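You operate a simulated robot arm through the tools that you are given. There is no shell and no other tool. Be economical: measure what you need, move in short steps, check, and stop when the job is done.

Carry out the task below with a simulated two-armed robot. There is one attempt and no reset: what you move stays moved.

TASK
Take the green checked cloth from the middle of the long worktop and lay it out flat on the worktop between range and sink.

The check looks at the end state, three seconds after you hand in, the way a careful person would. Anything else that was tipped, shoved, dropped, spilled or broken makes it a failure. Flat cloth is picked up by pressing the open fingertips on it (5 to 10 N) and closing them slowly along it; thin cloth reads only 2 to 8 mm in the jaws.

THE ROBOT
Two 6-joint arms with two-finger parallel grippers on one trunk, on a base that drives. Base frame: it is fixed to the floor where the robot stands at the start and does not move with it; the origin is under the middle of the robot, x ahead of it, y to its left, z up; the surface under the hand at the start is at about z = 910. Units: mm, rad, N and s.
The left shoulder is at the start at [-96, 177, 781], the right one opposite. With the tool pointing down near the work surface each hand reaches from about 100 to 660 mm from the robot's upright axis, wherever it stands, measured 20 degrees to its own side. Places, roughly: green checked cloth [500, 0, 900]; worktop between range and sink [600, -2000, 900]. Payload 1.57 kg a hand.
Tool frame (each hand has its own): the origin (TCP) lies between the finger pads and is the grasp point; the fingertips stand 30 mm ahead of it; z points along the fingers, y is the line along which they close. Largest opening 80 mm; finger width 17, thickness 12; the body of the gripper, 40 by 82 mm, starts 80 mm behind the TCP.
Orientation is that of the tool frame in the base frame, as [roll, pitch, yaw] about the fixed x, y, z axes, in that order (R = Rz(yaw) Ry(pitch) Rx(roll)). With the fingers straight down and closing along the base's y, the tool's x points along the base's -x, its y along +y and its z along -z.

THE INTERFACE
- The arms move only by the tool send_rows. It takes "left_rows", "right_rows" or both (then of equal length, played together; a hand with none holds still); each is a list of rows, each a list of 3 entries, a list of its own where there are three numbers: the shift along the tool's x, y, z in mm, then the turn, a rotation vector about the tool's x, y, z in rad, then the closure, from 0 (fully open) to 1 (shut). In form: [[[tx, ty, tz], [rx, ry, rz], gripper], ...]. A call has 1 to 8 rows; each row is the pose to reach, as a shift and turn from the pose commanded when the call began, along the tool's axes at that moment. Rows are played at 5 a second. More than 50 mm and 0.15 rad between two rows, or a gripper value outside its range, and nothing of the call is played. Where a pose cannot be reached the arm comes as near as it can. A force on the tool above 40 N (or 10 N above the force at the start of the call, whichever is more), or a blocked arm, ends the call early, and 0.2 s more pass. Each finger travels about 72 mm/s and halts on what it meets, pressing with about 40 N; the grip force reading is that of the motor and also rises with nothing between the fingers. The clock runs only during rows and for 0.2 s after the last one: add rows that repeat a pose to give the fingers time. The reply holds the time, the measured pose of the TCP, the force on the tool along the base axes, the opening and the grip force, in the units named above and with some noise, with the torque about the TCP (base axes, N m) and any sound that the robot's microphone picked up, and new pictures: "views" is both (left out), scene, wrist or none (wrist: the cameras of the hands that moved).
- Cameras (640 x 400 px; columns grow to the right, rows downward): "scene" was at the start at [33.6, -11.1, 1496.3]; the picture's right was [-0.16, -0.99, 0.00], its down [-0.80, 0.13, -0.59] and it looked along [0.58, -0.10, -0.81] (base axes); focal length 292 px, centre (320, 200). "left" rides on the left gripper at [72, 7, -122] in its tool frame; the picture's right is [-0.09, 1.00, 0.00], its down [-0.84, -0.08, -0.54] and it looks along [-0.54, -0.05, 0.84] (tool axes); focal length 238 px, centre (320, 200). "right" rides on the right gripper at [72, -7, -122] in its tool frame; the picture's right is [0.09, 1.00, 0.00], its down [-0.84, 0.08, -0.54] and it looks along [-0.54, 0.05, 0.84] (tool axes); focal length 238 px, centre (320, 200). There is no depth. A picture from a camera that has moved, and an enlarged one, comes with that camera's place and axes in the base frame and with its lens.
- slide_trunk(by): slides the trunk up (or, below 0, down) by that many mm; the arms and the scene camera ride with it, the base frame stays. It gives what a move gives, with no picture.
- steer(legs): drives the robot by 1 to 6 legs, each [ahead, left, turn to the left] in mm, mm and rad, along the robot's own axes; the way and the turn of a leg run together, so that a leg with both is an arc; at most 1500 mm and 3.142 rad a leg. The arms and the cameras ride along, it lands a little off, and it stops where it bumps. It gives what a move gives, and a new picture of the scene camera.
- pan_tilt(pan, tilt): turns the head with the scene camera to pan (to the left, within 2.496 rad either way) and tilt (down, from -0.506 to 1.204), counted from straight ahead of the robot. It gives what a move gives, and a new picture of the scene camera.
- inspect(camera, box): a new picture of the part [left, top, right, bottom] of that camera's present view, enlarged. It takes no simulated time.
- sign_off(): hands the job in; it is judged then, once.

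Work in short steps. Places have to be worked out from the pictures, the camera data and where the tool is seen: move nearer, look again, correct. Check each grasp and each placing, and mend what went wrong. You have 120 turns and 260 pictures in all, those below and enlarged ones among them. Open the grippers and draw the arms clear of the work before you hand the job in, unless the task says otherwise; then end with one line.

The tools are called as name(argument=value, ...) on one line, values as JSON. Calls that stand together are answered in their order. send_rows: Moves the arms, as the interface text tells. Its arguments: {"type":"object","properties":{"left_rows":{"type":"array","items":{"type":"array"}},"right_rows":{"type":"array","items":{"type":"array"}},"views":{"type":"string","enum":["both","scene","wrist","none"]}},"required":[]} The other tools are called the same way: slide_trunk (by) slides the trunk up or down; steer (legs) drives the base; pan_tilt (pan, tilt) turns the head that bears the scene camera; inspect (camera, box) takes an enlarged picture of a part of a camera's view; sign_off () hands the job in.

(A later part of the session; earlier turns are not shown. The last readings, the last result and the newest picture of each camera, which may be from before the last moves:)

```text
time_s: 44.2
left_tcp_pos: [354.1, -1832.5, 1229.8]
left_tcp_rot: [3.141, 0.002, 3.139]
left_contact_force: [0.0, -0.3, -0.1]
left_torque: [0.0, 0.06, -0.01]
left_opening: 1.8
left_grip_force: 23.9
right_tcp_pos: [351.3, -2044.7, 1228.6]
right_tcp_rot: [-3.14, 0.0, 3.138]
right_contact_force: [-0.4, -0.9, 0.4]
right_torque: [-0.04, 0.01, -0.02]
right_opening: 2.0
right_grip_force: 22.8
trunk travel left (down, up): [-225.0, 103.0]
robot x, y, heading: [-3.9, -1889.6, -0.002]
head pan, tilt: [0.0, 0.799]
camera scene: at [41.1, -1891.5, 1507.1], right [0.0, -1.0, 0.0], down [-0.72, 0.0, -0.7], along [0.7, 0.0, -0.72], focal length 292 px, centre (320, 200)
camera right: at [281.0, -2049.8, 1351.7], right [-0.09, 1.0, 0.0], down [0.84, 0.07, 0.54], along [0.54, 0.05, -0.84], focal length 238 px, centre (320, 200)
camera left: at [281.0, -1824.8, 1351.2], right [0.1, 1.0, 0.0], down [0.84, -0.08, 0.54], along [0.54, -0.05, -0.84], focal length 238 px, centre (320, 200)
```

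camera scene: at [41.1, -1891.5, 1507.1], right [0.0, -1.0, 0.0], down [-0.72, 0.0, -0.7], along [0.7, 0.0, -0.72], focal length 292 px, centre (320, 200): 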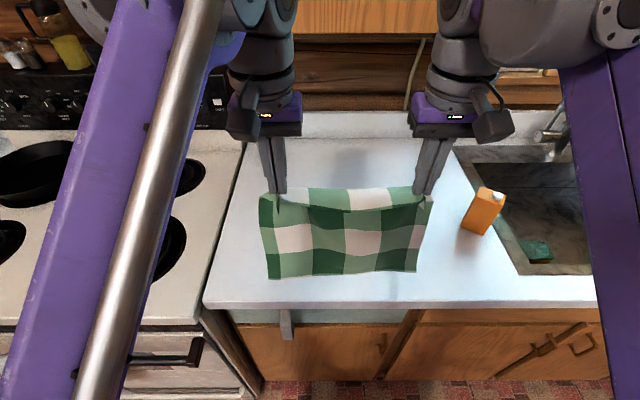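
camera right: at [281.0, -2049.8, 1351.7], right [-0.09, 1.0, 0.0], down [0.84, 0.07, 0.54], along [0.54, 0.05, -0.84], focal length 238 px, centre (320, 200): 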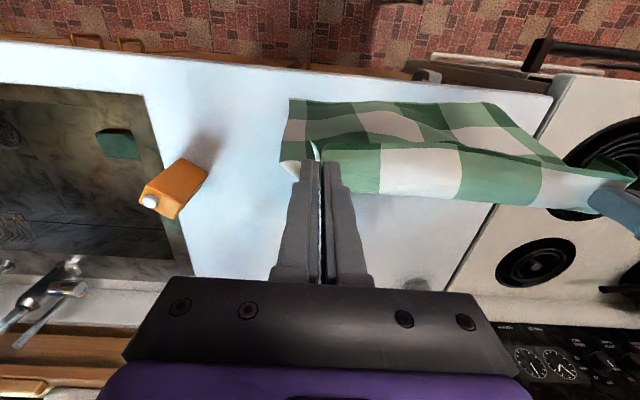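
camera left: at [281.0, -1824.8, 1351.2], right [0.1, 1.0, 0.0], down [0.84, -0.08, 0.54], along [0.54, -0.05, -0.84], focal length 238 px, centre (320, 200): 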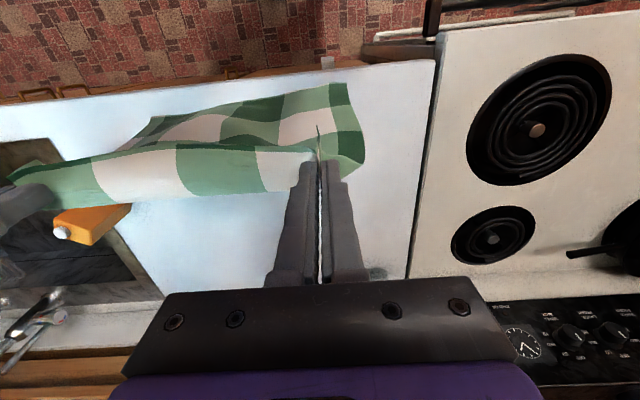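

The cloth is swinging slightly. I lower to z≈1185 so the free edge just reaches the worktop, and let it settle.

send_rows(left_rows=[[[0, 0, 20], [0, 0, 0], 1.0], [[0, 0, 35], [0, 0, 0], 1.0], [[0, 0, 42], [0, 0, 0], 1.0], [[0, 0, 42], [0, 0, 0], 1.0], [[0, 0, 42], [0, 0, 0], 1.0], [[0, 0, 42], [0, 0, 0], 1.0], [[0, 0, 42], [0, 0, 0], 1.0]], right_rows=[[[-1, 0, 20], [0, 0, 0], 1.0], [[-2, 0, 35], [0, 0, 0], 1.0], [[-2, 0, 42], [0, 0, 0], 1.0], [[-2, 0, 42], [0, 0, 0], 1.0], [[-2, 0, 42], [0, 0, 0], 1.0], [[-2, 0, 42], [0, 0, 0], 1.0], [[-2, 0, 42], [0, 0, 0], 1.0]])

```text
time_s: 45.8
left_tcp_pos: [354.2, -1832.8, 1188.4]
left_tcp_rot: [3.14, 0.004, 3.139]
left_contact_force: [-0.3, 0.5, 0.2]
left_torque: [-0.03, 0.01, 0.01]
left_opening: 1.8
left_grip_force: 23.5
right_tcp_pos: [352.9, -2044.6, 1186.1]
right_tcp_rot: [3.14, 0.003, 3.137]
right_contact_force: [0.4, 0.4, -1.1]
right_torque: [0.01, 0.0, -0.02]
right_opening: 1.6
right_grip_force: 23.5
trunk travel left (down, up): [-225.0, 103.0]
robot x, y, heading: [-2.2, -1888.7, 0.002]
head pan, tilt: [0.0, 0.799]
camera scene: at [39.6, -1891.4, 1507.1], right [0.0, -1.0, 0.0], down [-0.72, 0.0, -0.7], along [0.7, 0.0, -0.72], focal length 292 px, centre (320, 200)
camera right: at [281.2, -2050.5, 1309.0], right [-0.09, 1.0, 0.0], down [0.84, 0.07, 0.54], along [0.54, 0.05, -0.84], focal length 238 px, centre (320, 200)
camera left: at [280.4, -1825.4, 1310.0], right [0.1, 1.0, 0.0], down [0.84, -0.08, 0.54], along [0.54, -0.05, -0.84], focal length 238 px, centre (320, 200)
```

scene: 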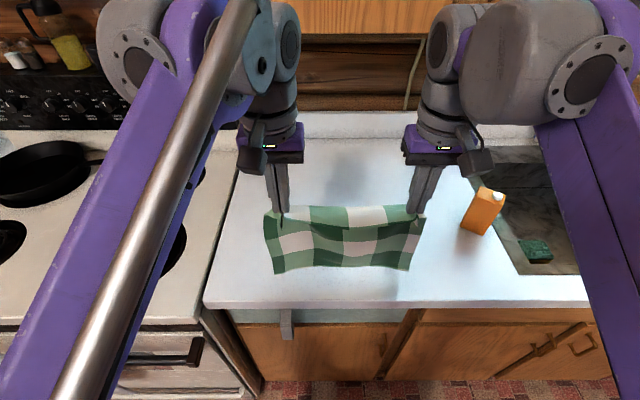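
right: 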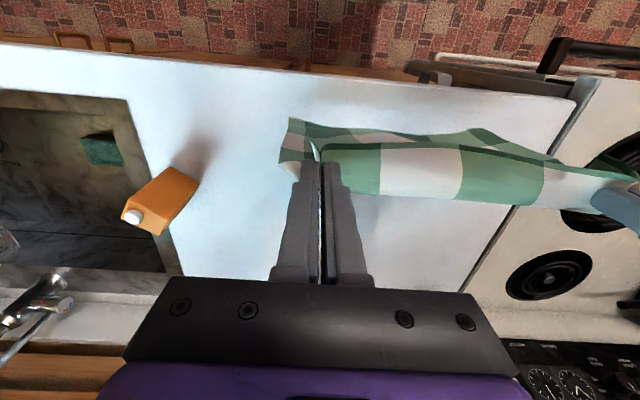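
left: 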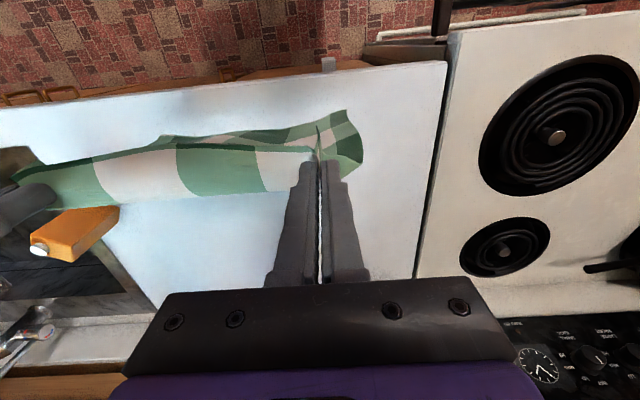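

The free edge hangs about 25 mm above the worktop near x≈375. I start laying now: hands sweep forward and down in an arc, so the cloth trails behind toward the robot.

send_rows(left_rows=[[[-15, 0, 12], [0, 0, 0], 1.0], [[-45, 0, 27], [0, 0, 0], 1.0], [[-85, 0, 42], [0, 0, 0], 1.0], [[-122, 0, 65], [0, 0, 0], 1.0], [[-155, 0, 93], [0, 0, 0], 1.0]], right_rows=[[[-15, 0, 12], [0, 0, 0], 1.0], [[-45, 0, 27], [0, 0, 0], 1.0], [[-85, 0, 42], [0, 0, 0], 1.0], [[-122, 0, 65], [0, 0, 0], 1.0], [[-155, 0, 93], [0, 0, 0], 1.0]])

```text
time_s: 47.0
left_tcp_pos: [510.7, -1831.3, 1094.8]
left_tcp_rot: [-3.141, -0.001, 3.138]
left_contact_force: [-0.6, -0.4, 0.2]
left_torque: [0.01, 0.0, 0.0]
left_opening: 1.2
left_grip_force: 22.8
right_tcp_pos: [510.2, -2045.6, 1093.2]
right_tcp_rot: [3.141, 0.001, 3.139]
right_contact_force: [-0.2, 0.2, 0.2]
right_torque: [0.02, 0.02, -0.03]
right_opening: 1.7
right_grip_force: 23.7
trunk travel left (down, up): [-225.0, 103.0]
robot x, y, heading: [-2.1, -1889.2, -0.003]
head pan, tilt: [0.0, 0.799]
camera scene: at [42.4, -1891.5, 1507.0], right [0.0, -1.0, 0.0], down [-0.72, 0.0, -0.7], along [0.7, 0.0, -0.72], focal length 292 px, centre (320, 200)
camera right: at [439.4, -2050.7, 1216.0], right [-0.09, 1.0, 0.0], down [0.84, 0.07, 0.54], along [0.54, 0.05, -0.84], focal length 238 px, centre (320, 200)
camera left: at [437.7, -1825.8, 1215.9], right [0.1, 1.0, 0.0], down [0.84, -0.08, 0.54], along [0.54, -0.05, -0.84], focal length 238 px, centre (320, 200)
```

scene: 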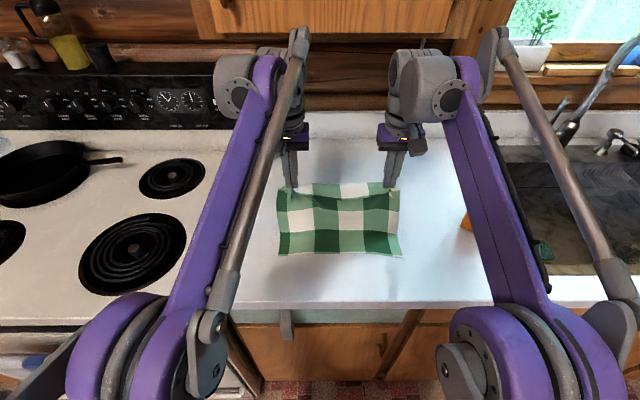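
right: 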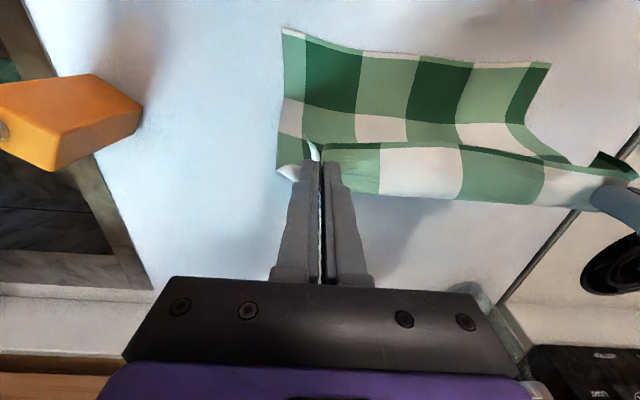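
left: 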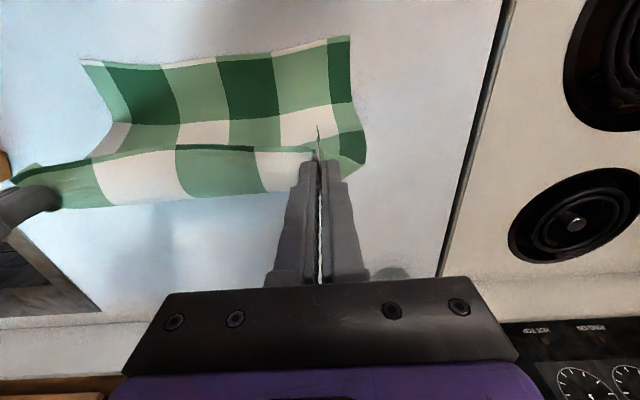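

The sweep works and the cloth trails smoothly, but the free edge landed at x≈435, which would need the hands at x≈680 at the end, beyond reach. I reverse the path and restart the sweep from about 85 mm nearer.

send_rows(left_rows=[[[33, 0, -28], [0, 0, 0], 1.0], [[70, 0, -52], [0, 0, 0], 1.0], [[110, 0, -75], [0, 0, 0], 1.0], [[150, 0, -98], [0, 0, 0], 1.0], [[190, 0, -115], [0, 0, 0], 1.0], [[220, 0, -118], [0, 0, 0], 1.0], [[242, 0, -118], [0, 0, 0], 1.0], [[242, 0, -118], [0, 0, 0], 1.0]], right_rows=[[[33, 0, -28], [0, 0, 0], 1.0], [[70, 0, -52], [0, 0, 0], 1.0], [[110, 0, -75], [0, 0, 0], 1.0], [[150, 0, -98], [0, 0, 0], 1.0], [[190, 0, -115], [0, 0, 0], 1.0], [[220, 0, -118], [0, 0, 0], 1.0], [[242, 0, -118], [0, 0, 0], 1.0], [[242, 0, -118], [0, 0, 0], 1.0]], views="none")

send_rows(left_rows=[[[0, 0, 0], [0, 0, 0], 1.0], [[0, 0, 0], [0, 0, 0], 1.0], [[0, 0, 0], [0, 0, 0], 1.0], [[0, 0, 0], [0, 0, 0], 1.0], [[0, 0, 0], [0, 0, 0], 1.0], [[0, 0, 0], [0, 0, 0], 1.0]], right_rows=[[[0, 0, 0], [0, 0, 0], 1.0], [[0, 0, 0], [0, 0, 0], 1.0], [[0, 0, 0], [0, 0, 0], 1.0], [[0, 0, 0], [0, 0, 0], 1.0], [[0, 0, 0], [0, 0, 0], 1.0], [[0, 0, 0], [0, 0, 0], 1.0]])

```text
time_s: 48.8
left_tcp_pos: [267.1, -1832.3, 1213.5]
left_tcp_rot: [-3.141, 0.003, 3.138]
left_contact_force: [-1.0, -0.7, 0.0]
left_torque: [-0.04, 0.02, 0.02]
left_opening: 1.9
left_grip_force: 24.2
right_tcp_pos: [266.2, -2045.1, 1211.4]
right_tcp_rot: [-3.14, 0.002, 3.139]
right_contact_force: [0.7, 0.9, 0.1]
right_torque: [0.0, 0.01, -0.03]
right_opening: 1.7
right_grip_force: 23.3
trunk travel left (down, up): [-225.0, 103.0]
robot x, y, heading: [-0.4, -1889.3, -0.003]
head pan, tilt: [0.0, 0.799]
```

```text
time_s: 50.2
left_tcp_pos: [266.7, -1830.9, 1213.1]
left_tcp_rot: [-3.141, 0.001, 3.137]
left_contact_force: [-0.8, -0.9, 0.5]
left_torque: [0.02, 0.02, -0.02]
left_opening: 1.9
left_grip_force: 23.5
right_tcp_pos: [264.4, -2046.0, 1212.4]
right_tcp_rot: [3.141, 0.0, 3.138]
right_contact_force: [-0.3, 1.0, -0.9]
right_torque: [0.04, 0.0, 0.04]
right_opening: 1.9
right_grip_force: 23.8
trunk travel left (down, up): [-225.0, 103.0]
robot x, y, heading: [-2.8, -1893.9, -0.003]
head pan, tilt: [0.0, 0.799]
camera scene: at [39.6, -1891.4, 1507.1], right [0.0, -1.0, 0.0], down [-0.72, 0.0, -0.7], along [0.7, 0.0, -0.72], focal length 292 px, centre (320, 200)
camera right: at [193.9, -2051.0, 1334.8], right [-0.09, 1.0, 0.0], down [0.84, 0.07, 0.54], along [0.54, 0.05, -0.84], focal length 238 px, centre (320, 200)
camera left: at [193.7, -1824.9, 1334.0], right [0.1, 1.0, 0.0], down [0.84, -0.08, 0.54], along [0.54, -0.05, -0.84], focal length 238 px, centre (320, 200)
```

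scene: 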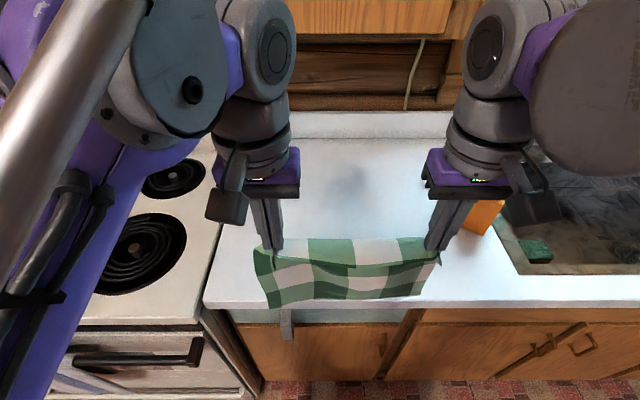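
right: 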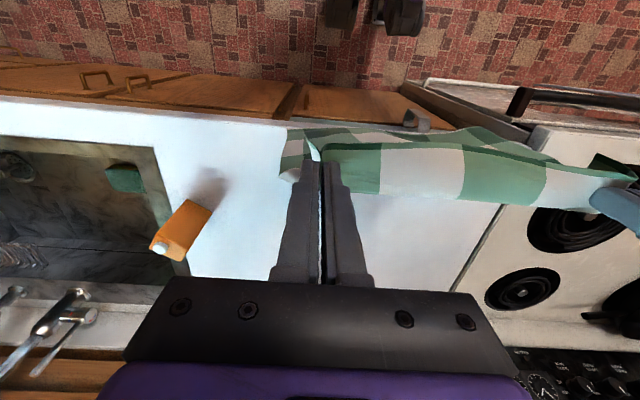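
left: 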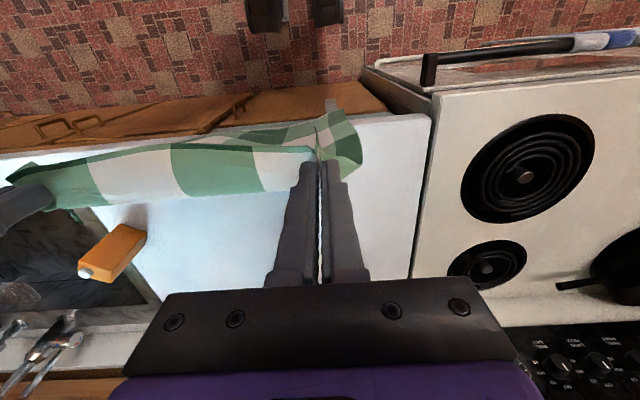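

Hands are at x≈266, z≈1213. I sweep again: down, then forward and down in the same arc.

send_rows(left_rows=[[[0, 0, 13], [0, 0, 0], 1.0], [[0, 0, 26], [0, 0, 0], 1.0], [[-15, 0, 38], [0, 0, 0], 1.0], [[-45, 0, 53], [0, 0, 0], 1.0], [[-85, 0, 68], [0, 0, 0], 1.0], [[-122, 0, 91], [0, 0, 0], 1.0], [[-155, 0, 119], [0, 0, 0], 1.0], [[-183, 0, 153], [0, 0, 0], 1.0]], right_rows=[[[0, 0, 13], [0, 0, 0], 1.0], [[0, 0, 26], [0, 0, 0], 1.0], [[-15, 0, 38], [0, 0, 0], 1.0], [[-45, 0, 53], [0, 0, 0], 1.0], [[-85, 0, 68], [0, 0, 0], 1.0], [[-122, 0, 91], [0, 0, 0], 1.0], [[-155, 0, 119], [0, 0, 0], 1.0], [[-183, 0, 153], [0, 0, 0], 1.0]])

```text
time_s: 52.0
left_tcp_pos: [452.7, -1831.1, 1060.1]
left_tcp_rot: [3.141, 0.0, 3.138]
left_contact_force: [-0.6, -0.4, -0.2]
left_torque: [-0.01, 0.03, 0.03]
left_opening: 1.8
left_grip_force: 23.9
right_tcp_pos: [452.1, -2046.2, 1056.7]
right_tcp_rot: [-3.141, 0.0, 3.138]
right_contact_force: [0.7, 0.9, 0.2]
right_torque: [0.0, 0.0, 0.0]
right_opening: 1.6
right_grip_force: 23.6
trunk travel left (down, up): [-225.0, 103.0]
robot x, y, heading: [-2.3, -1892.9, -0.001]
head pan, tilt: [0.0, 0.799]
camera scene: at [42.0, -1891.6, 1507.1], right [0.0, -1.0, 0.0], down [-0.72, 0.0, -0.7], along [0.7, 0.0, -0.72], focal length 292 px, centre (320, 200)
camera right: at [380.9, -2051.8, 1180.0], right [-0.09, 1.0, 0.0], down [0.84, 0.07, 0.54], along [0.54, 0.05, -0.84], focal length 238 px, centre (320, 200)
camera left: at [380.1, -1825.6, 1182.4], right [0.1, 1.0, 0.0], down [0.84, -0.08, 0.54], along [0.54, -0.05, -0.84], focal length 238 px, centre (320, 200)
```

scene: 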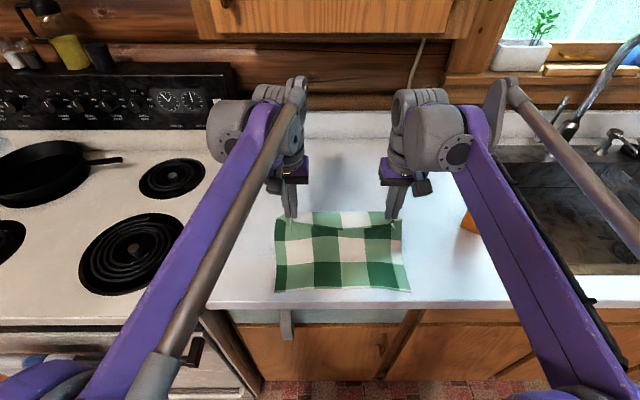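
right: 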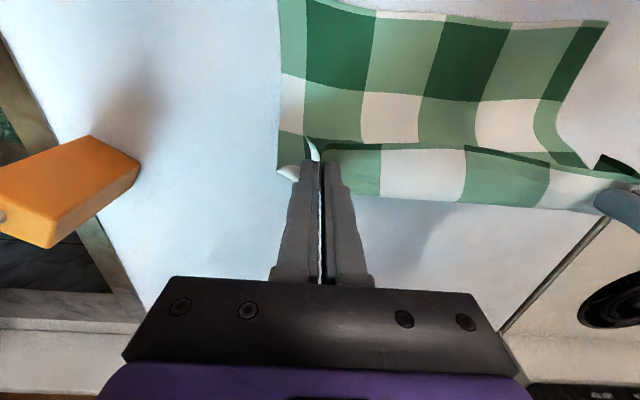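
left: 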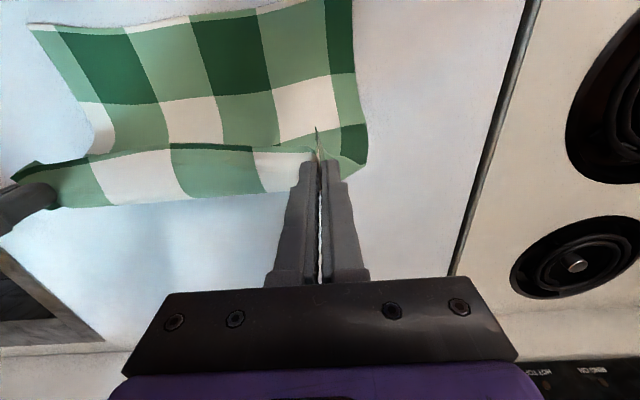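

The near edge now lies at x≈344. I finish the arc to x≈577, z≈948.

send_rows(left_rows=[[[-32, 0, 25], [0, 0, 0], 1.0], [[-60, 0, 52], [0, 0, 0], 1.0], [[-86, 0, 80], [0, 0, 0], 1.0], [[-108, 0, 101], [0, 0, 0], 1.0], [[-125, 0, 111], [0, 0, 0], 1.0]], right_rows=[[[-32, 0, 25], [0, 0, 0], 1.0], [[-60, 0, 52], [0, 0, 0], 1.0], [[-86, 0, 80], [0, 0, 0], 1.0], [[-108, 0, 100], [0, 0, 0], 1.0], [[-125, 0, 109], [0, 0, 0], 1.0]])

```text
time_s: 53.2
left_tcp_pos: [576.7, -1831.1, 949.1]
left_tcp_rot: [3.141, 0.002, 3.137]
left_contact_force: [-0.5, -0.3, 0.1]
left_torque: [0.02, 0.0, -0.01]
left_opening: 1.9
left_grip_force: 23.6
right_tcp_pos: [576.1, -2045.4, 948.9]
right_tcp_rot: [-3.142, 0.002, 3.137]
right_contact_force: [-0.1, 0.6, -0.2]
right_torque: [0.01, 0.0, 0.04]
right_opening: 1.5
right_grip_force: 23.7
trunk travel left (down, up): [-225.0, 103.0]
robot x, y, heading: [0.2, -1895.3, -0.003]
head pan, tilt: [0.0, 0.799]
camera scene: at [40.6, -1891.5, 1507.1], right [0.0, -1.0, 0.0], down [-0.72, 0.0, -0.7], along [0.7, 0.0, -0.72], focal length 292 px, centre (320, 200)
camera right: at [504.1, -2050.9, 1072.3], right [-0.09, 1.0, 0.0], down [0.84, 0.07, 0.54], along [0.54, 0.05, -0.84], focal length 238 px, centre (320, 200)
camera left: at [503.1, -1825.4, 1071.0], right [0.1, 1.0, 0.0], down [0.84, -0.08, 0.54], along [0.54, -0.05, -0.84], focal length 238 px, centre (320, 200)
```

scene: 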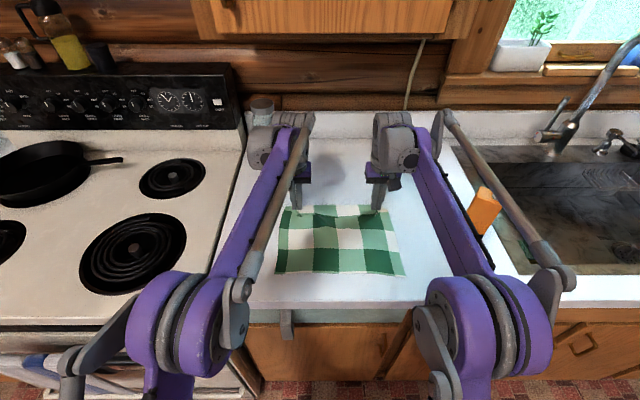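
right: 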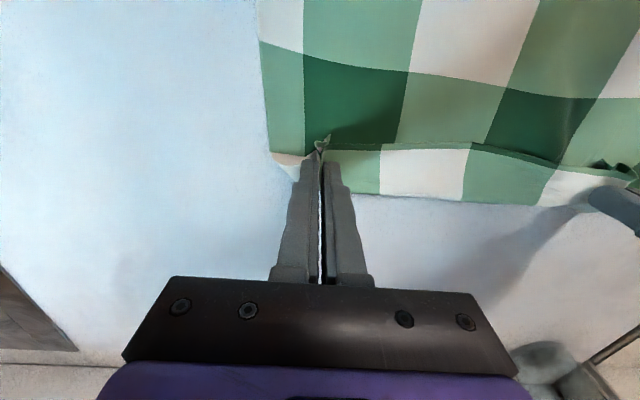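
left: 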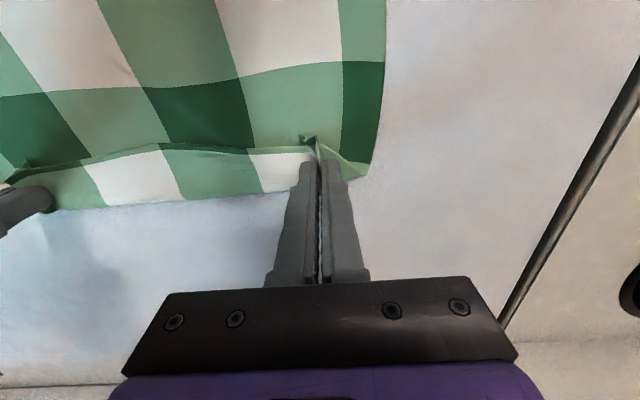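

The cloth is down (near edge x≈386), but the held hem is curled back on top, because I laid it opposite to the pinch direction. Dragging forward ~30 mm should pull that curl down to a narrow lip.

send_rows(left_rows=[[[-12, 0, 2], [0, 0, 0], 1.0], [[-24, 0, 3], [0, 0, 0], 1.0], [[-36, 0, 3], [0, 0, 0], 1.0]], right_rows=[[[-12, 0, 2], [0, 0, 0], 1.0], [[-24, 0, 3], [0, 0, 0], 1.0], [[-36, 0, 3], [0, 0, 0], 1.0]])

```text
time_s: 54.0
left_tcp_pos: [611.0, -1832.4, 946.4]
left_tcp_rot: [-3.141, 0.002, 3.137]
left_contact_force: [-0.5, -0.7, 0.6]
left_torque: [0.02, 0.01, 0.01]
left_opening: 2.0
left_grip_force: 23.6
right_tcp_pos: [610.0, -2046.2, 947.2]
right_tcp_rot: [3.141, 0.002, 3.137]
right_contact_force: [0.1, 0.7, -0.1]
right_torque: [0.03, 0.01, 0.03]
right_opening: 2.0
right_grip_force: 23.7
trunk travel left (down, up): [-225.0, 103.0]
robot x, y, heading: [-5.1, -1892.3, -0.002]
head pan, tilt: [0.0, 0.799]
camera scene: at [40.6, -1891.5, 1507.1], right [0.0, -1.0, 0.0], down [-0.72, 0.0, -0.7], along [0.7, 0.0, -0.72], focal length 292 px, centre (320, 200)
camera right: at [539.6, -2051.5, 1069.0], right [-0.09, 1.0, 0.0], down [0.84, 0.07, 0.54], along [0.54, 0.05, -0.84], focal length 238 px, centre (320, 200)
camera left: at [539.2, -1825.3, 1068.4], right [0.1, 1.0, 0.0], down [0.84, -0.08, 0.54], along [0.54, -0.05, -0.84], focal length 238 px, centre (320, 200)
```

scene: 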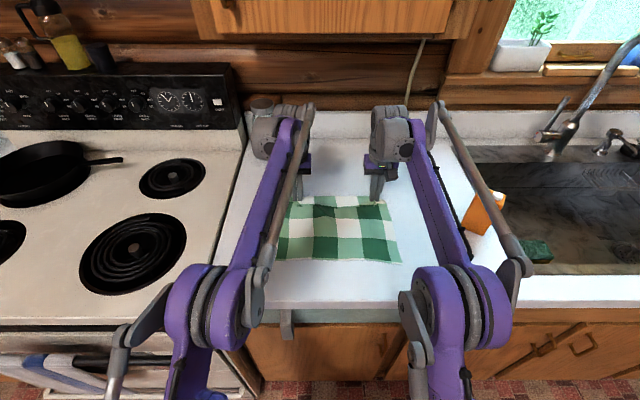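
right: 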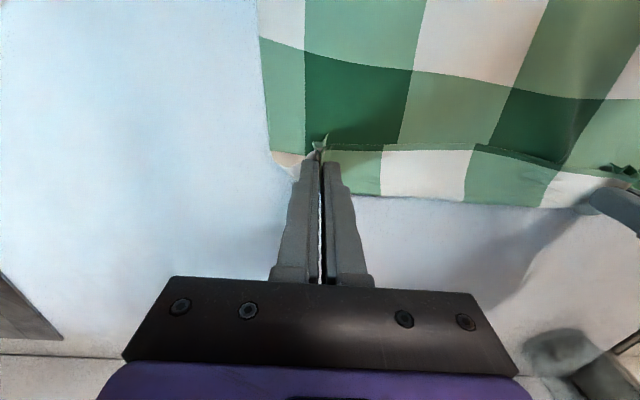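
left: 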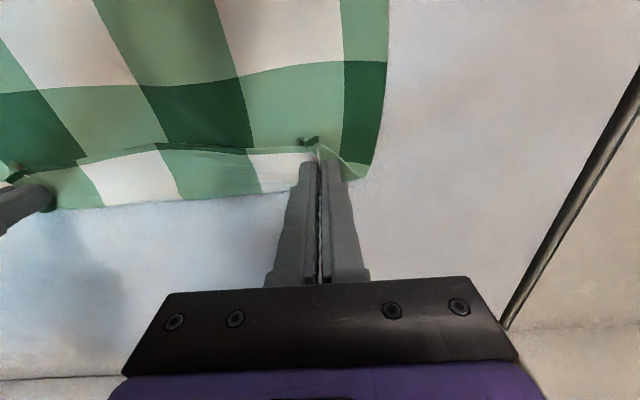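

The cloth slid as a whole without uncurling, so the hem needs separate treatment. I release both pinches gently, lift, and look at how it settles.

send_rows(left_rows=[[[0, 0, 2], [0, 0, 0], 0.95], [[0, 0, 2], [0, 0, 0], 0.85], [[0, 0, 2], [0, 0, 0], 0.75], [[0, 0, 0], [0, 0, 0], 0.7], [[0, 0, -20], [0, 0, 0], 0.7], [[0, 0, -60], [0, 0, 0], 0.7], [[0, 0, -100], [0, 0, 0], 0.7]], right_rows=[[[0, 0, 2], [0, 0, 0], 0.95], [[0, 0, 2], [0, 0, 0], 0.85], [[0, 0, 2], [0, 0, 0], 0.75], [[0, 0, 0], [0, 0, 0], 0.7], [[0, 0, -20], [0, 0, 0], 0.7], [[0, 0, -60], [0, 0, 0], 0.7], [[0, 0, -100], [0, 0, 0], 0.7]])

```text
time_s: 55.6
left_tcp_pos: [583.4, -1830.4, 1033.9]
left_tcp_rot: [3.141, 0.003, 3.138]
left_contact_force: [-0.3, 0.4, 0.5]
left_torque: [0.01, -0.06, 0.03]
left_opening: 24.2
left_grip_force: 0.0
left hand out of reach, approached as far as the arm can: row 6, 7
right_tcp_pos: [593.2, -2046.1, 1040.7]
right_tcp_rot: [3.141, 0.004, 3.139]
right_contact_force: [-0.6, 0.0, 0.5]
right_torque: [-0.02, -0.07, 0.02]
right_opening: 23.8
right_grip_force: 0.1
right hand out of reach, approached as far as the arm can: row 7
trunk travel left (down, up): [-225.0, 103.0]
robot x, y, heading: [-4.4, -1891.5, -0.005]
head pan, tilt: [0.0, 0.799]
camera scene: at [35.6, -1891.2, 1507.3], right [0.0, -1.0, 0.0], down [-0.71, 0.0, -0.7], along [0.7, 0.0, -0.71], focal length 292 px, centre (320, 200)
camera right: at [521.2, -2051.1, 1163.0], right [-0.09, 1.0, 0.0], down [0.83, 0.07, 0.55], along [0.54, 0.05, -0.84], focal length 238 px, centre (320, 200)
camera left: at [509.9, -1823.2, 1154.3], right [0.1, 1.0, 0.0], down [0.83, -0.08, 0.55], along [0.54, -0.05, -0.84], focal length 238 px, centre (320, 200)
```

scene: 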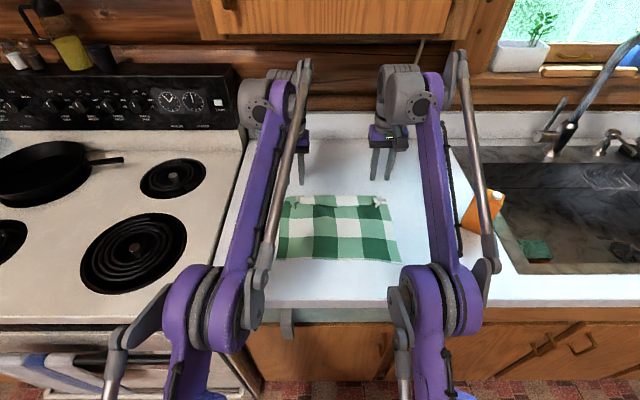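
right: 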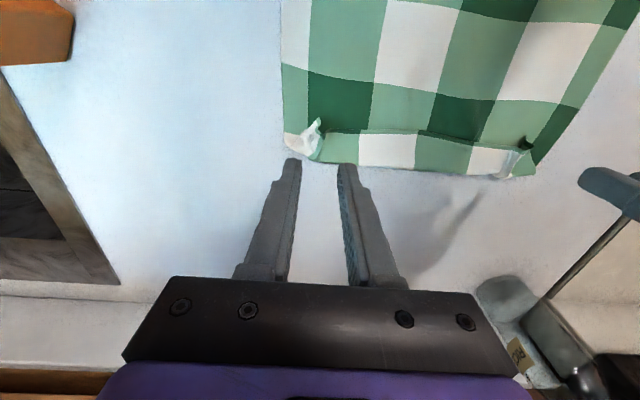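
left: 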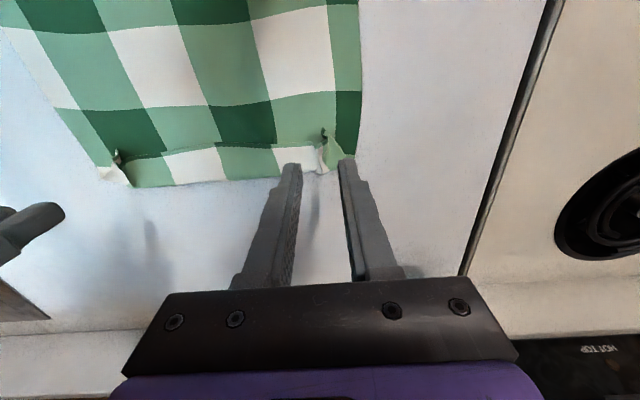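

A ~45 mm hem (edge x≈588, fold x≈635) lies folded on top. I'll sweep it open toward +x with spread fingertips, but need more reach, so I retract the hands and check the floor clearance for driving forward.

send_rows(left_rows=[[[40, 0, -5], [0, 0, 0], 0.5], [[80, 0, -10], [0, 0, 0], 0.2], [[120, 0, -15], [0, 0, 0], 0.0], [[160, 0, -20], [0, 0, 0], 0.0]], right_rows=[[[40, 0, -5], [0, 0, 0], 0.5], [[80, 0, -10], [0, 0, 0], 0.2], [[120, 0, -15], [0, 0, 0], 0.0], [[160, 0, -20], [0, 0, 0], 0.0]], views="wrist")

pan_tilt(pan=0, tilt=1.2)

```text
time_s: 56.6
left_tcp_pos: [424.0, -1828.2, 1051.5]
left_tcp_rot: [-3.14, 0.003, 3.138]
left_contact_force: [-0.9, -0.2, -0.1]
left_torque: [0.0, -0.01, -0.01]
left_opening: 80.1
left_grip_force: 0.0
right_tcp_pos: [532.6, -2041.0, 1095.0]
right_tcp_rot: [-3.139, 0.002, 3.137]
right_contact_force: [-0.2, -0.1, 0.1]
right_torque: [0.03, -0.03, -0.02]
right_opening: 80.1
right_grip_force: 0.1
right hand out of reach, approached as far as the arm can: row 2, 3, 4
trunk travel left (down, up): [-225.0, 103.0]
robot x, y, heading: [-1.5, -1893.0, -0.004]
head pan, tilt: [0.0, 0.799]
camera right: at [461.6, -2047.1, 1217.4], right [-0.09, 1.0, 0.0], down [0.84, 0.07, 0.54], along [0.54, 0.05, -0.84], focal length 238 px, centre (320, 200)
camera left: at [350.3, -1821.8, 1173.8], right [0.1, 1.0, 0.0], down [0.83, -0.08, 0.54], along [0.54, -0.05, -0.84], focal length 238 px, centre (320, 200)
```

right: 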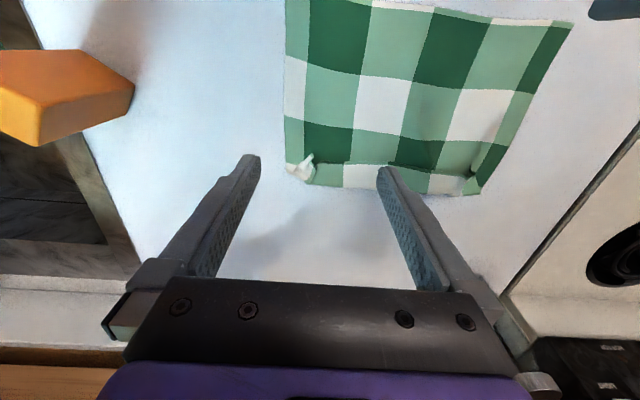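
left: 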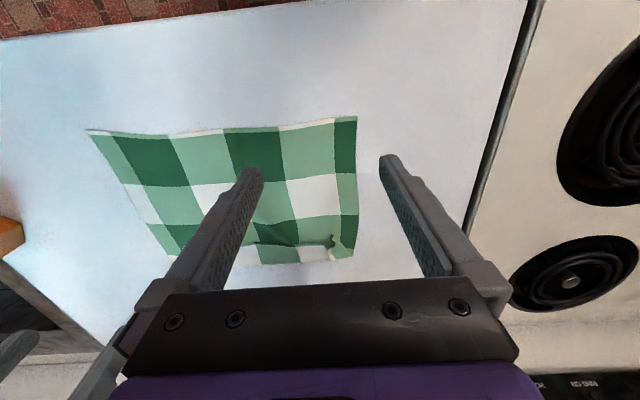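

```text
time_s: 57.5
left_tcp_pos: [425.5, -1827.9, 1052.2]
left_tcp_rot: [3.14, 0.002, 3.138]
left_contact_force: [0.8, -0.6, 0.9]
left_torque: [0.02, 0.0, -0.01]
left_opening: 79.9
left_grip_force: 0.0
right_tcp_pos: [535.5, -2041.4, 1092.4]
right_tcp_rot: [-3.141, 0.0, 3.138]
right_contact_force: [0.5, 0.3, 0.1]
right_torque: [-0.03, 0.04, 0.02]
right_opening: 80.0
right_grip_force: 0.0
trunk travel left (down, up): [-225.0, 103.0]
robot x, y, heading: [-4.0, -1890.2, -0.006]
head pan, tilt: [0.0, 1.201]
camera scene: at [14.7, -1891.3, 1479.4], right [0.0, -1.0, 0.0], down [-0.93, 0.0, -0.36], along [0.36, 0.0, -0.93], focal length 292 px, centre (320, 200)
```

scene: 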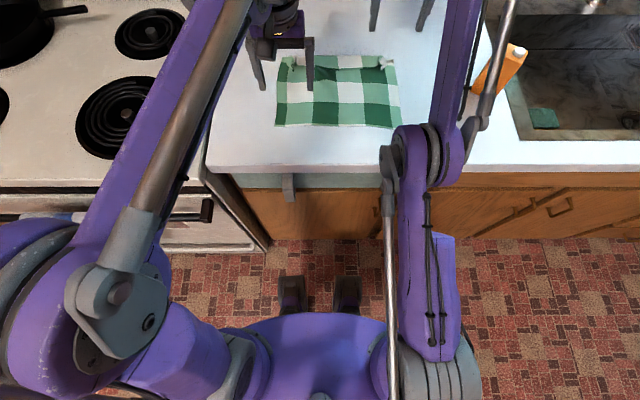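

The base has about 150 mm of clearance to the cabinets. I retract the right hand level with the left, then drive forward 85 mm.

send_rows(right_rows=[[[35, 0, 10], [0, 0, 0], 0.0], [[75, 0, 25], [0, 0, 0], 0.0], [[110, 0, 40], [0, 0, 0], 0.0]], views="none")

steer(legs=[[85, 0, 0]])

pan_tilt(pan=0, tilt=0.95)

```text
time_s: 58.2
left_tcp_pos: [426.6, -1828.9, 1053.0]
left_tcp_rot: [3.141, 0.002, 3.137]
left_contact_force: [-0.1, -0.5, 0.0]
left_torque: [0.01, 0.04, -0.01]
left_opening: 79.8
left_grip_force: 0.1
right_tcp_pos: [532.1, -2041.5, 1098.1]
right_tcp_rot: [-3.141, 0.0, 3.138]
right_contact_force: [-0.1, -0.2, -0.6]
right_torque: [-0.01, 0.01, -0.03]
right_opening: 80.1
right_grip_force: 0.1
right hand out of reach, approached as far as the arm can: row 1, 2, 3
trunk travel left (down, up): [-225.0, 103.0]
robot x, y, heading: [-4.1, -1888.3, -0.002]
head pan, tilt: [0.0, 1.201]
```

```text
time_s: 59.4
left_tcp_pos: [490.8, -1831.6, 1054.9]
left_tcp_rot: [-3.139, 0.009, 3.132]
left_contact_force: [0.2, -0.1, 0.4]
left_torque: [-0.02, 0.0, -0.04]
left_opening: 79.9
left_grip_force: 0.0
right_tcp_pos: [597.9, -2040.2, 1094.8]
right_tcp_rot: [3.14, 0.002, 3.139]
right_contact_force: [0.5, 0.6, -0.8]
right_torque: [0.05, -0.01, -0.01]
right_opening: 80.1
right_grip_force: 0.1
trunk travel left (down, up): [-225.0, 103.0]
robot x, y, heading: [65.6, -1891.1, -0.012]
head pan, tilt: [0.0, 1.201]
stopped in leg 1: the robot was blocked; the commanded pose is now the measured one
camera scene: at [76.7, -1892.9, 1479.8], right [-0.01, -1.0, 0.0], down [-0.93, 0.01, -0.37], along [0.37, 0.0, -0.93], focal length 292 px, centre (320, 200)
```

scene: 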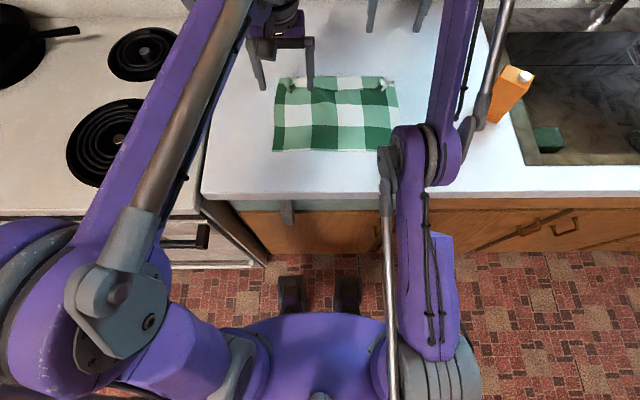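

```text
time_s: 60.1
left_tcp_pos: [491.1, -1831.1, 1055.0]
left_tcp_rot: [3.14, 0.009, 3.133]
left_contact_force: [0.4, 0.0, 1.0]
left_torque: [0.04, -0.03, 0.0]
left_opening: 79.8
left_grip_force: 0.0
right_tcp_pos: [597.2, -2041.5, 1094.2]
right_tcp_rot: [3.14, 0.002, -3.14]
right_contact_force: [-0.1, -0.2, -0.2]
right_torque: [-0.02, 0.02, 0.02]
right_opening: 79.9
right_grip_force: 0.0
trunk travel left (down, up): [-225.0, 103.0]
robot x, y, heading: [68.7, -1893.1, -0.008]
head pan, tilt: [0.0, 0.949]
camera scene: at [92.8, -1893.6, 1495.5], right [-0.01, -1.0, 0.0], down [-0.81, 0.01, -0.59], along [0.59, 0.0, -0.81], focal length 292 px, centre (320, 200)
```

scene: 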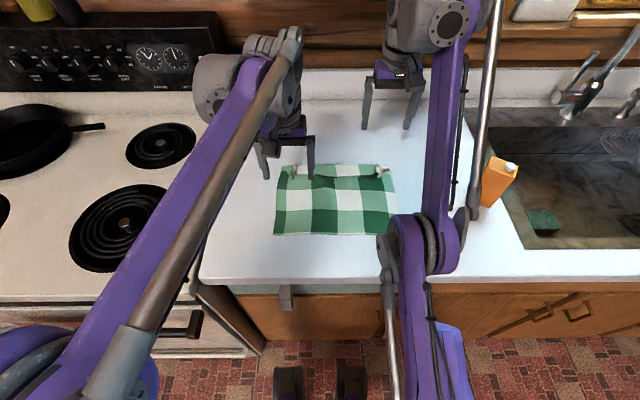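

The base was blocked after ~70 mm; I back off 12 mm. The right arm seems stuck near full stretch, so I try moving it straight down a bit.

steer(legs=[[-12, 0, 0]])

send_rows(right_rows=[[[0, 0, 20], [0, 0, 0], 0.0], [[0, 0, 40], [0, 0, 0], 0.0], [[15, 0, 55], [0, 0, 0], 0.0]], views="wrist")

```text
time_s: 60.9
left_tcp_pos: [490.6, -1831.0, 1054.1]
left_tcp_rot: [-3.14, 0.004, 3.135]
left_contact_force: [0.6, -1.0, 0.3]
left_torque: [-0.03, 0.0, 0.01]
left_opening: 79.9
left_grip_force: 0.1
right_tcp_pos: [596.5, -2039.9, 1094.0]
right_tcp_rot: [3.141, 0.0, 3.141]
right_contact_force: [0.5, -0.7, 0.9]
right_torque: [0.02, 0.0, 0.02]
right_opening: 80.1
right_grip_force: 0.0
trunk travel left (down, up): [-225.0, 103.0]
robot x, y, heading: [64.9, -1888.6, -0.012]
head pan, tilt: [0.0, 0.949]
stopped in leg 1: the robot was blocked; the commanded pose is now the measured one
camera scene: at [94.7, -1892.0, 1496.0], right [-0.01, -1.0, 0.0], down [-0.81, 0.01, -0.58], along [0.58, 0.0, -0.81], focal length 292 px, centre (320, 200)
```

scene: 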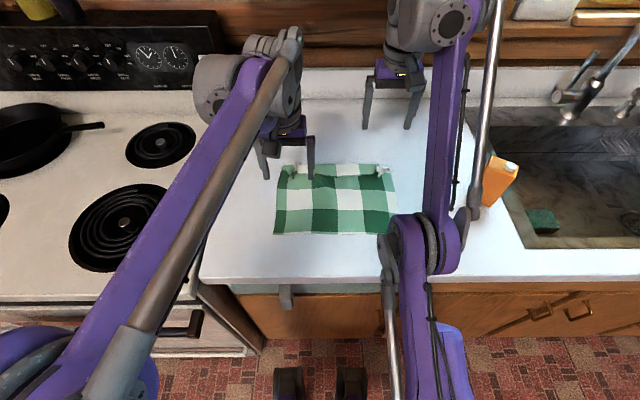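

```text
time_s: 61.7
left_tcp_pos: [494.6, -1831.3, 1052.6]
left_tcp_rot: [-3.141, 0.002, 3.133]
left_contact_force: [1.1, 0.6, 0.4]
left_torque: [0.01, 0.01, 0.04]
left_opening: 79.8
left_grip_force: 0.1
right_tcp_pos: [617.0, -2037.3, 1049.4]
right_tcp_rot: [-3.141, -0.005, 3.14]
right_contact_force: [0.1, 0.7, 0.0]
right_torque: [-0.01, 0.01, -0.02]
right_opening: 79.8
right_grip_force: 0.1
right hand out of reach, approached as far as the arm can: row 1, 2, 3
trunk travel left (down, up): [-225.0, 103.0]
robot x, y, heading: [63.8, -1890.5, -0.007]
head pan, tilt: [0.0, 0.949]
camera right: at [546.6, -2044.2, 1173.0], right [-0.09, 1.0, 0.0], down [0.84, 0.08, 0.54], along [0.54, 0.05, -0.84], focal length 238 px, centre (320, 200)
```

right: 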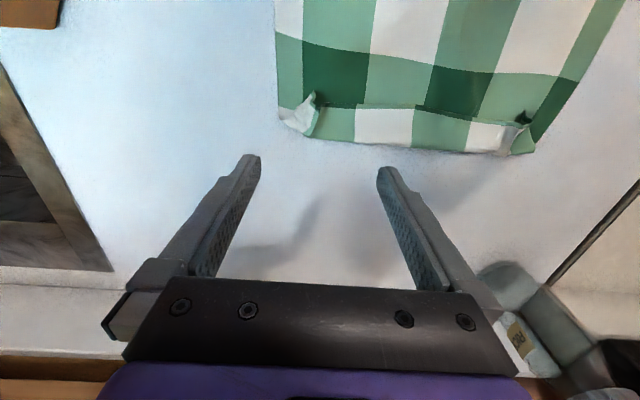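

Even backing was blocked, and the right arm is stuck nearly straight; its elbow is probably low against the worktop's front edge. I raise the trunk 60 mm to free it and look again.

slide_trunk(by=60)

inspect(camera="scene", box=[340, 100, 560, 400])

```text
time_s: 62.6
left_tcp_pos: [480.7, -1833.4, 1117.5]
left_tcp_rot: [3.139, 0.011, 3.133]
left_contact_force: [0.1, -0.6, 0.0]
left_torque: [0.02, 0.01, -0.02]
left_opening: 79.8
left_grip_force: 0.1
right_tcp_pos: [626.9, -2036.9, 1079.1]
right_tcp_rot: [-3.141, 0.036, 3.141]
right_contact_force: [0.0, 0.0, -0.4]
right_torque: [-0.01, -0.01, 0.03]
right_opening: 80.1
right_grip_force: 0.1
trunk travel left (down, up): [-283.0, 45.0]
robot x, y, heading: [63.6, -1888.9, -0.009]
head pan, tilt: [0.0, 0.949]
stopped: the arm was blocked; the commanded pose is now the measured one
```

```text
1.33 times, centred on (450, 250) of scene
camera zoom: at [79.4, -1893.8, 1558.8], right [-0.01, -1.0, 0.0], down [-0.81, 0.01, -0.59], along [0.59, -0.01, -0.81], focal length 389 px, centre (147, 133)
```

zoom: 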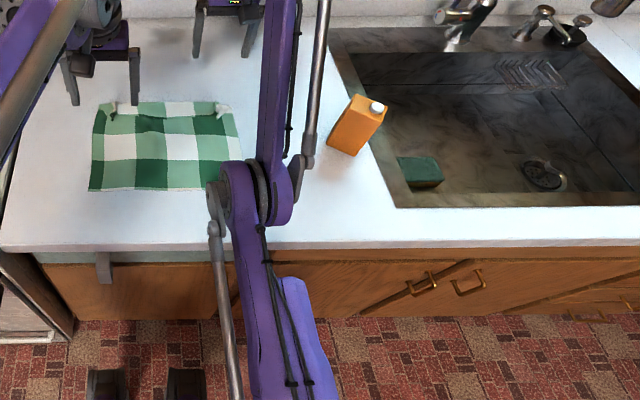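

The right hand rose only 30 mm, so something is holding it from above or in front. I tilt the head up to look at the right wrist.

pan_tilt(pan=-0.2, tilt=0.25)

```text
time_s: 63.7
left_tcp_pos: [480.8, -1832.6, 1114.4]
left_tcp_rot: [3.14, 0.012, 3.133]
left_contact_force: [0.0, -1.0, -0.2]
left_torque: [0.01, 0.02, 0.02]
left_opening: 80.1
left_grip_force: 0.1
right_tcp_pos: [628.0, -2037.7, 1077.0]
right_tcp_rot: [3.141, 0.038, 3.141]
right_contact_force: [0.0, 0.1, 0.4]
right_torque: [-0.02, 0.0, -0.02]
right_opening: 79.9
right_grip_force: 0.0
trunk travel left (down, up): [-283.0, 45.0]
robot x, y, heading: [62.4, -1892.1, -0.007]
head pan, tilt: [-0.201, 0.25]
camera scene: at [97.2, -1912.7, 1617.6], right [-0.21, -0.98, 0.0], down [-0.23, 0.05, -0.97], along [0.95, -0.2, -0.24], focal length 292 px, centre (320, 200)
```

scene: 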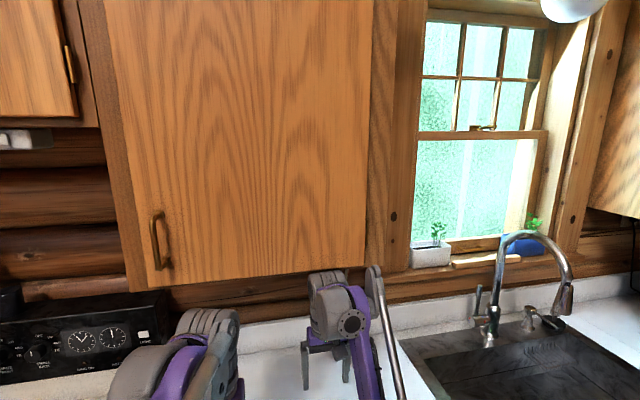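

The right wrist is tucked just under the upper cabinet's bottom edge, which explains the blocking. I lower the trunk back 80 mm to free it.

slide_trunk(by=-80)

pan_tilt(pan=-0.2, tilt=0.5)

```text
time_s: 64.9
left_tcp_pos: [490.0, -1831.2, 1030.4]
left_tcp_rot: [3.141, 0.001, 3.133]
left_contact_force: [-0.9, -0.1, 0.6]
left_torque: [-0.03, 0.01, 0.01]
left_opening: 79.8
left_grip_force: 0.0
right_tcp_pos: [638.2, -2034.7, 992.7]
right_tcp_rot: [-3.141, 0.025, 3.14]
right_contact_force: [-0.3, -0.4, 0.2]
right_torque: [-0.02, 0.01, -0.04]
right_opening: 79.8
right_grip_force: 0.0
trunk travel left (down, up): [-203.0, 125.0]
robot x, y, heading: [63.4, -1891.4, -0.009]
head pan, tilt: [-0.201, 0.25]
```

```text
time_s: 65.7
left_tcp_pos: [491.1, -1830.6, 1029.3]
left_tcp_rot: [3.141, 0.002, 3.133]
left_contact_force: [0.3, -0.6, 0.2]
left_torque: [-0.02, -0.01, 0.01]
left_opening: 80.1
left_grip_force: 0.1
right_tcp_pos: [638.2, -2035.4, 991.8]
right_tcp_rot: [3.14, 0.025, -3.142]
right_contact_force: [0.3, 0.3, 0.2]
right_torque: [0.0, 0.01, 0.01]
right_opening: 80.2
right_grip_force: 0.1
trunk travel left (down, up): [-203.0, 125.0]
robot x, y, heading: [62.8, -1893.9, -0.01]
head pan, tilt: [-0.201, 0.499]
camera scene: at [113.4, -1909.5, 1511.6], right [-0.21, -0.98, 0.0], down [-0.47, 0.1, -0.88], along [0.86, -0.18, -0.48], focal length 292 px, centre (320, 200)
```

scene: 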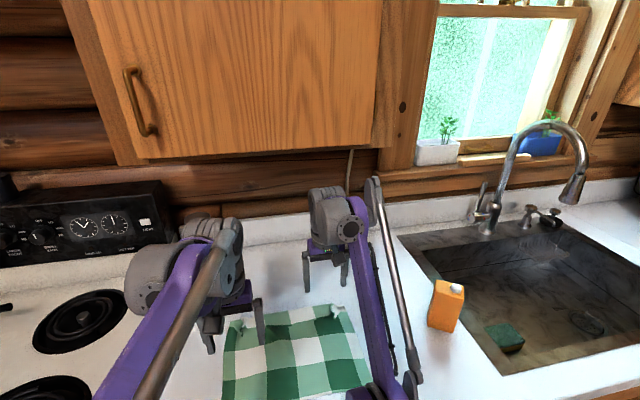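

The wrist is free now; the cabinet front is at about x≈680 with its bottom at z≈1310, so far-out hands must stay low. I retract the right hand toward the robot at this height.

send_rows(right_rows=[[[30, 0, 0], [0, 0, 0], 0.0], [[65, 0, 0], [0, 0, 0], 0.0], [[100, 0, 0], [0, 0, 0], 0.0], [[140, 0, -10], [0, 0, 0], 0.0]], views="wrist")

```text
time_s: 66.7
left_tcp_pos: [490.1, -1830.9, 1029.9]
left_tcp_rot: [3.14, 0.002, 3.133]
left_contact_force: [0.1, 0.5, -0.3]
left_torque: [-0.01, -0.02, 0.01]
left_opening: 80.0
left_grip_force: 0.0
right_tcp_pos: [620.5, -2029.4, 1014.5]
right_tcp_rot: [3.141, 0.023, -3.142]
right_contact_force: [0.0, -0.4, 0.2]
right_torque: [-0.01, -0.01, 0.0]
right_opening: 79.7
right_grip_force: 0.1
right hand out of reach, approached as far as the arm can: row 1, 2, 3, 4
trunk travel left (down, up): [-203.0, 125.0]
robot x, y, heading: [64.4, -1891.3, -0.012]
head pan, tilt: [-0.201, 0.499]
camera right: at [547.0, -2035.6, 1135.6], right [-0.09, 1.0, 0.0], down [0.82, 0.08, 0.56], along [0.56, 0.05, -0.83], focal length 238 px, centre (320, 200)
```

right: 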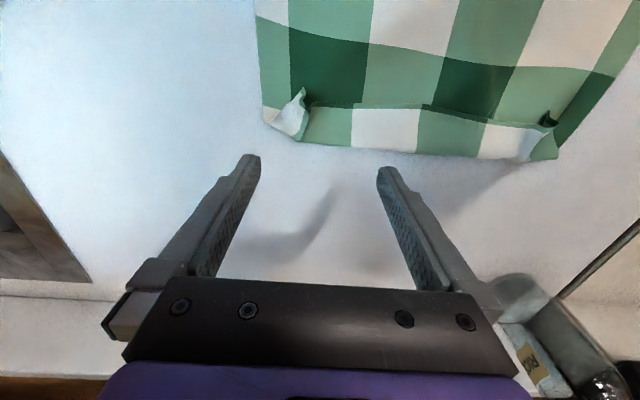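

The right arm seems bent slightly the wrong way past straight at its elbow limit. I extend it to full reach at low height and pull back in the same call, so the elbow can flip back.

send_rows(right_rows=[[[-30, 0, 15], [0, 0, 0], 0.0], [[-70, 0, 20], [0, 0, 0], 0.0], [[-70, 0, 20], [0, 0, 0], 0.0], [[-30, 0, 20], [0, 0, 0], 0.0], [[10, 0, 20], [0, 0, 0], 0.0], [[50, 0, 20], [0, 0, 0], 0.0], [[90, 0, 20], [0, 0, 0], 0.0], [[120, 0, 20], [0, 0, 0], 0.0]], views="scene")

```text
time_s: 68.5
left_tcp_pos: [490.6, -1831.6, 1028.7]
left_tcp_rot: [-3.14, 0.002, 3.133]
left_contact_force: [0.1, 0.0, 0.4]
left_torque: [-0.02, -0.02, -0.01]
left_opening: 80.2
left_grip_force: 0.1
right_tcp_pos: [619.6, -2023.4, 1018.7]
right_tcp_rot: [3.139, 0.024, -3.141]
right_contact_force: [0.6, 0.8, -0.3]
right_torque: [-0.02, 0.0, 0.0]
right_opening: 79.9
right_grip_force: 0.1
right hand out of reach, approached as far as the arm can: row 2, 3, 5, 6, 7, 8
trunk travel left (down, up): [-203.0, 125.0]
robot x, y, heading: [63.1, -1892.4, -0.009]
head pan, tilt: [-0.201, 0.499]
camera scene: at [113.6, -1909.5, 1511.6], right [-0.21, -0.98, 0.0], down [-0.47, 0.1, -0.88], along [0.86, -0.18, -0.48], focal length 292 px, centre (320, 200)
```

scene: 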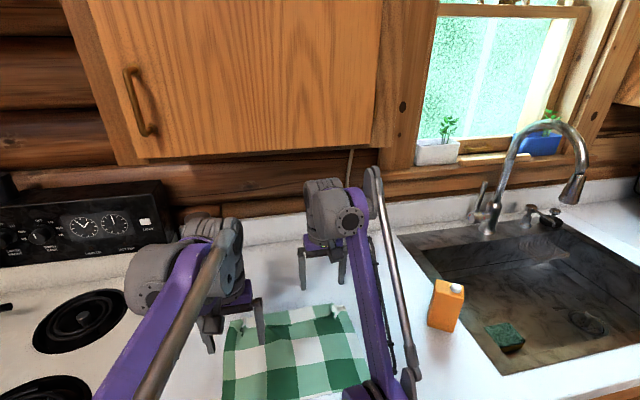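

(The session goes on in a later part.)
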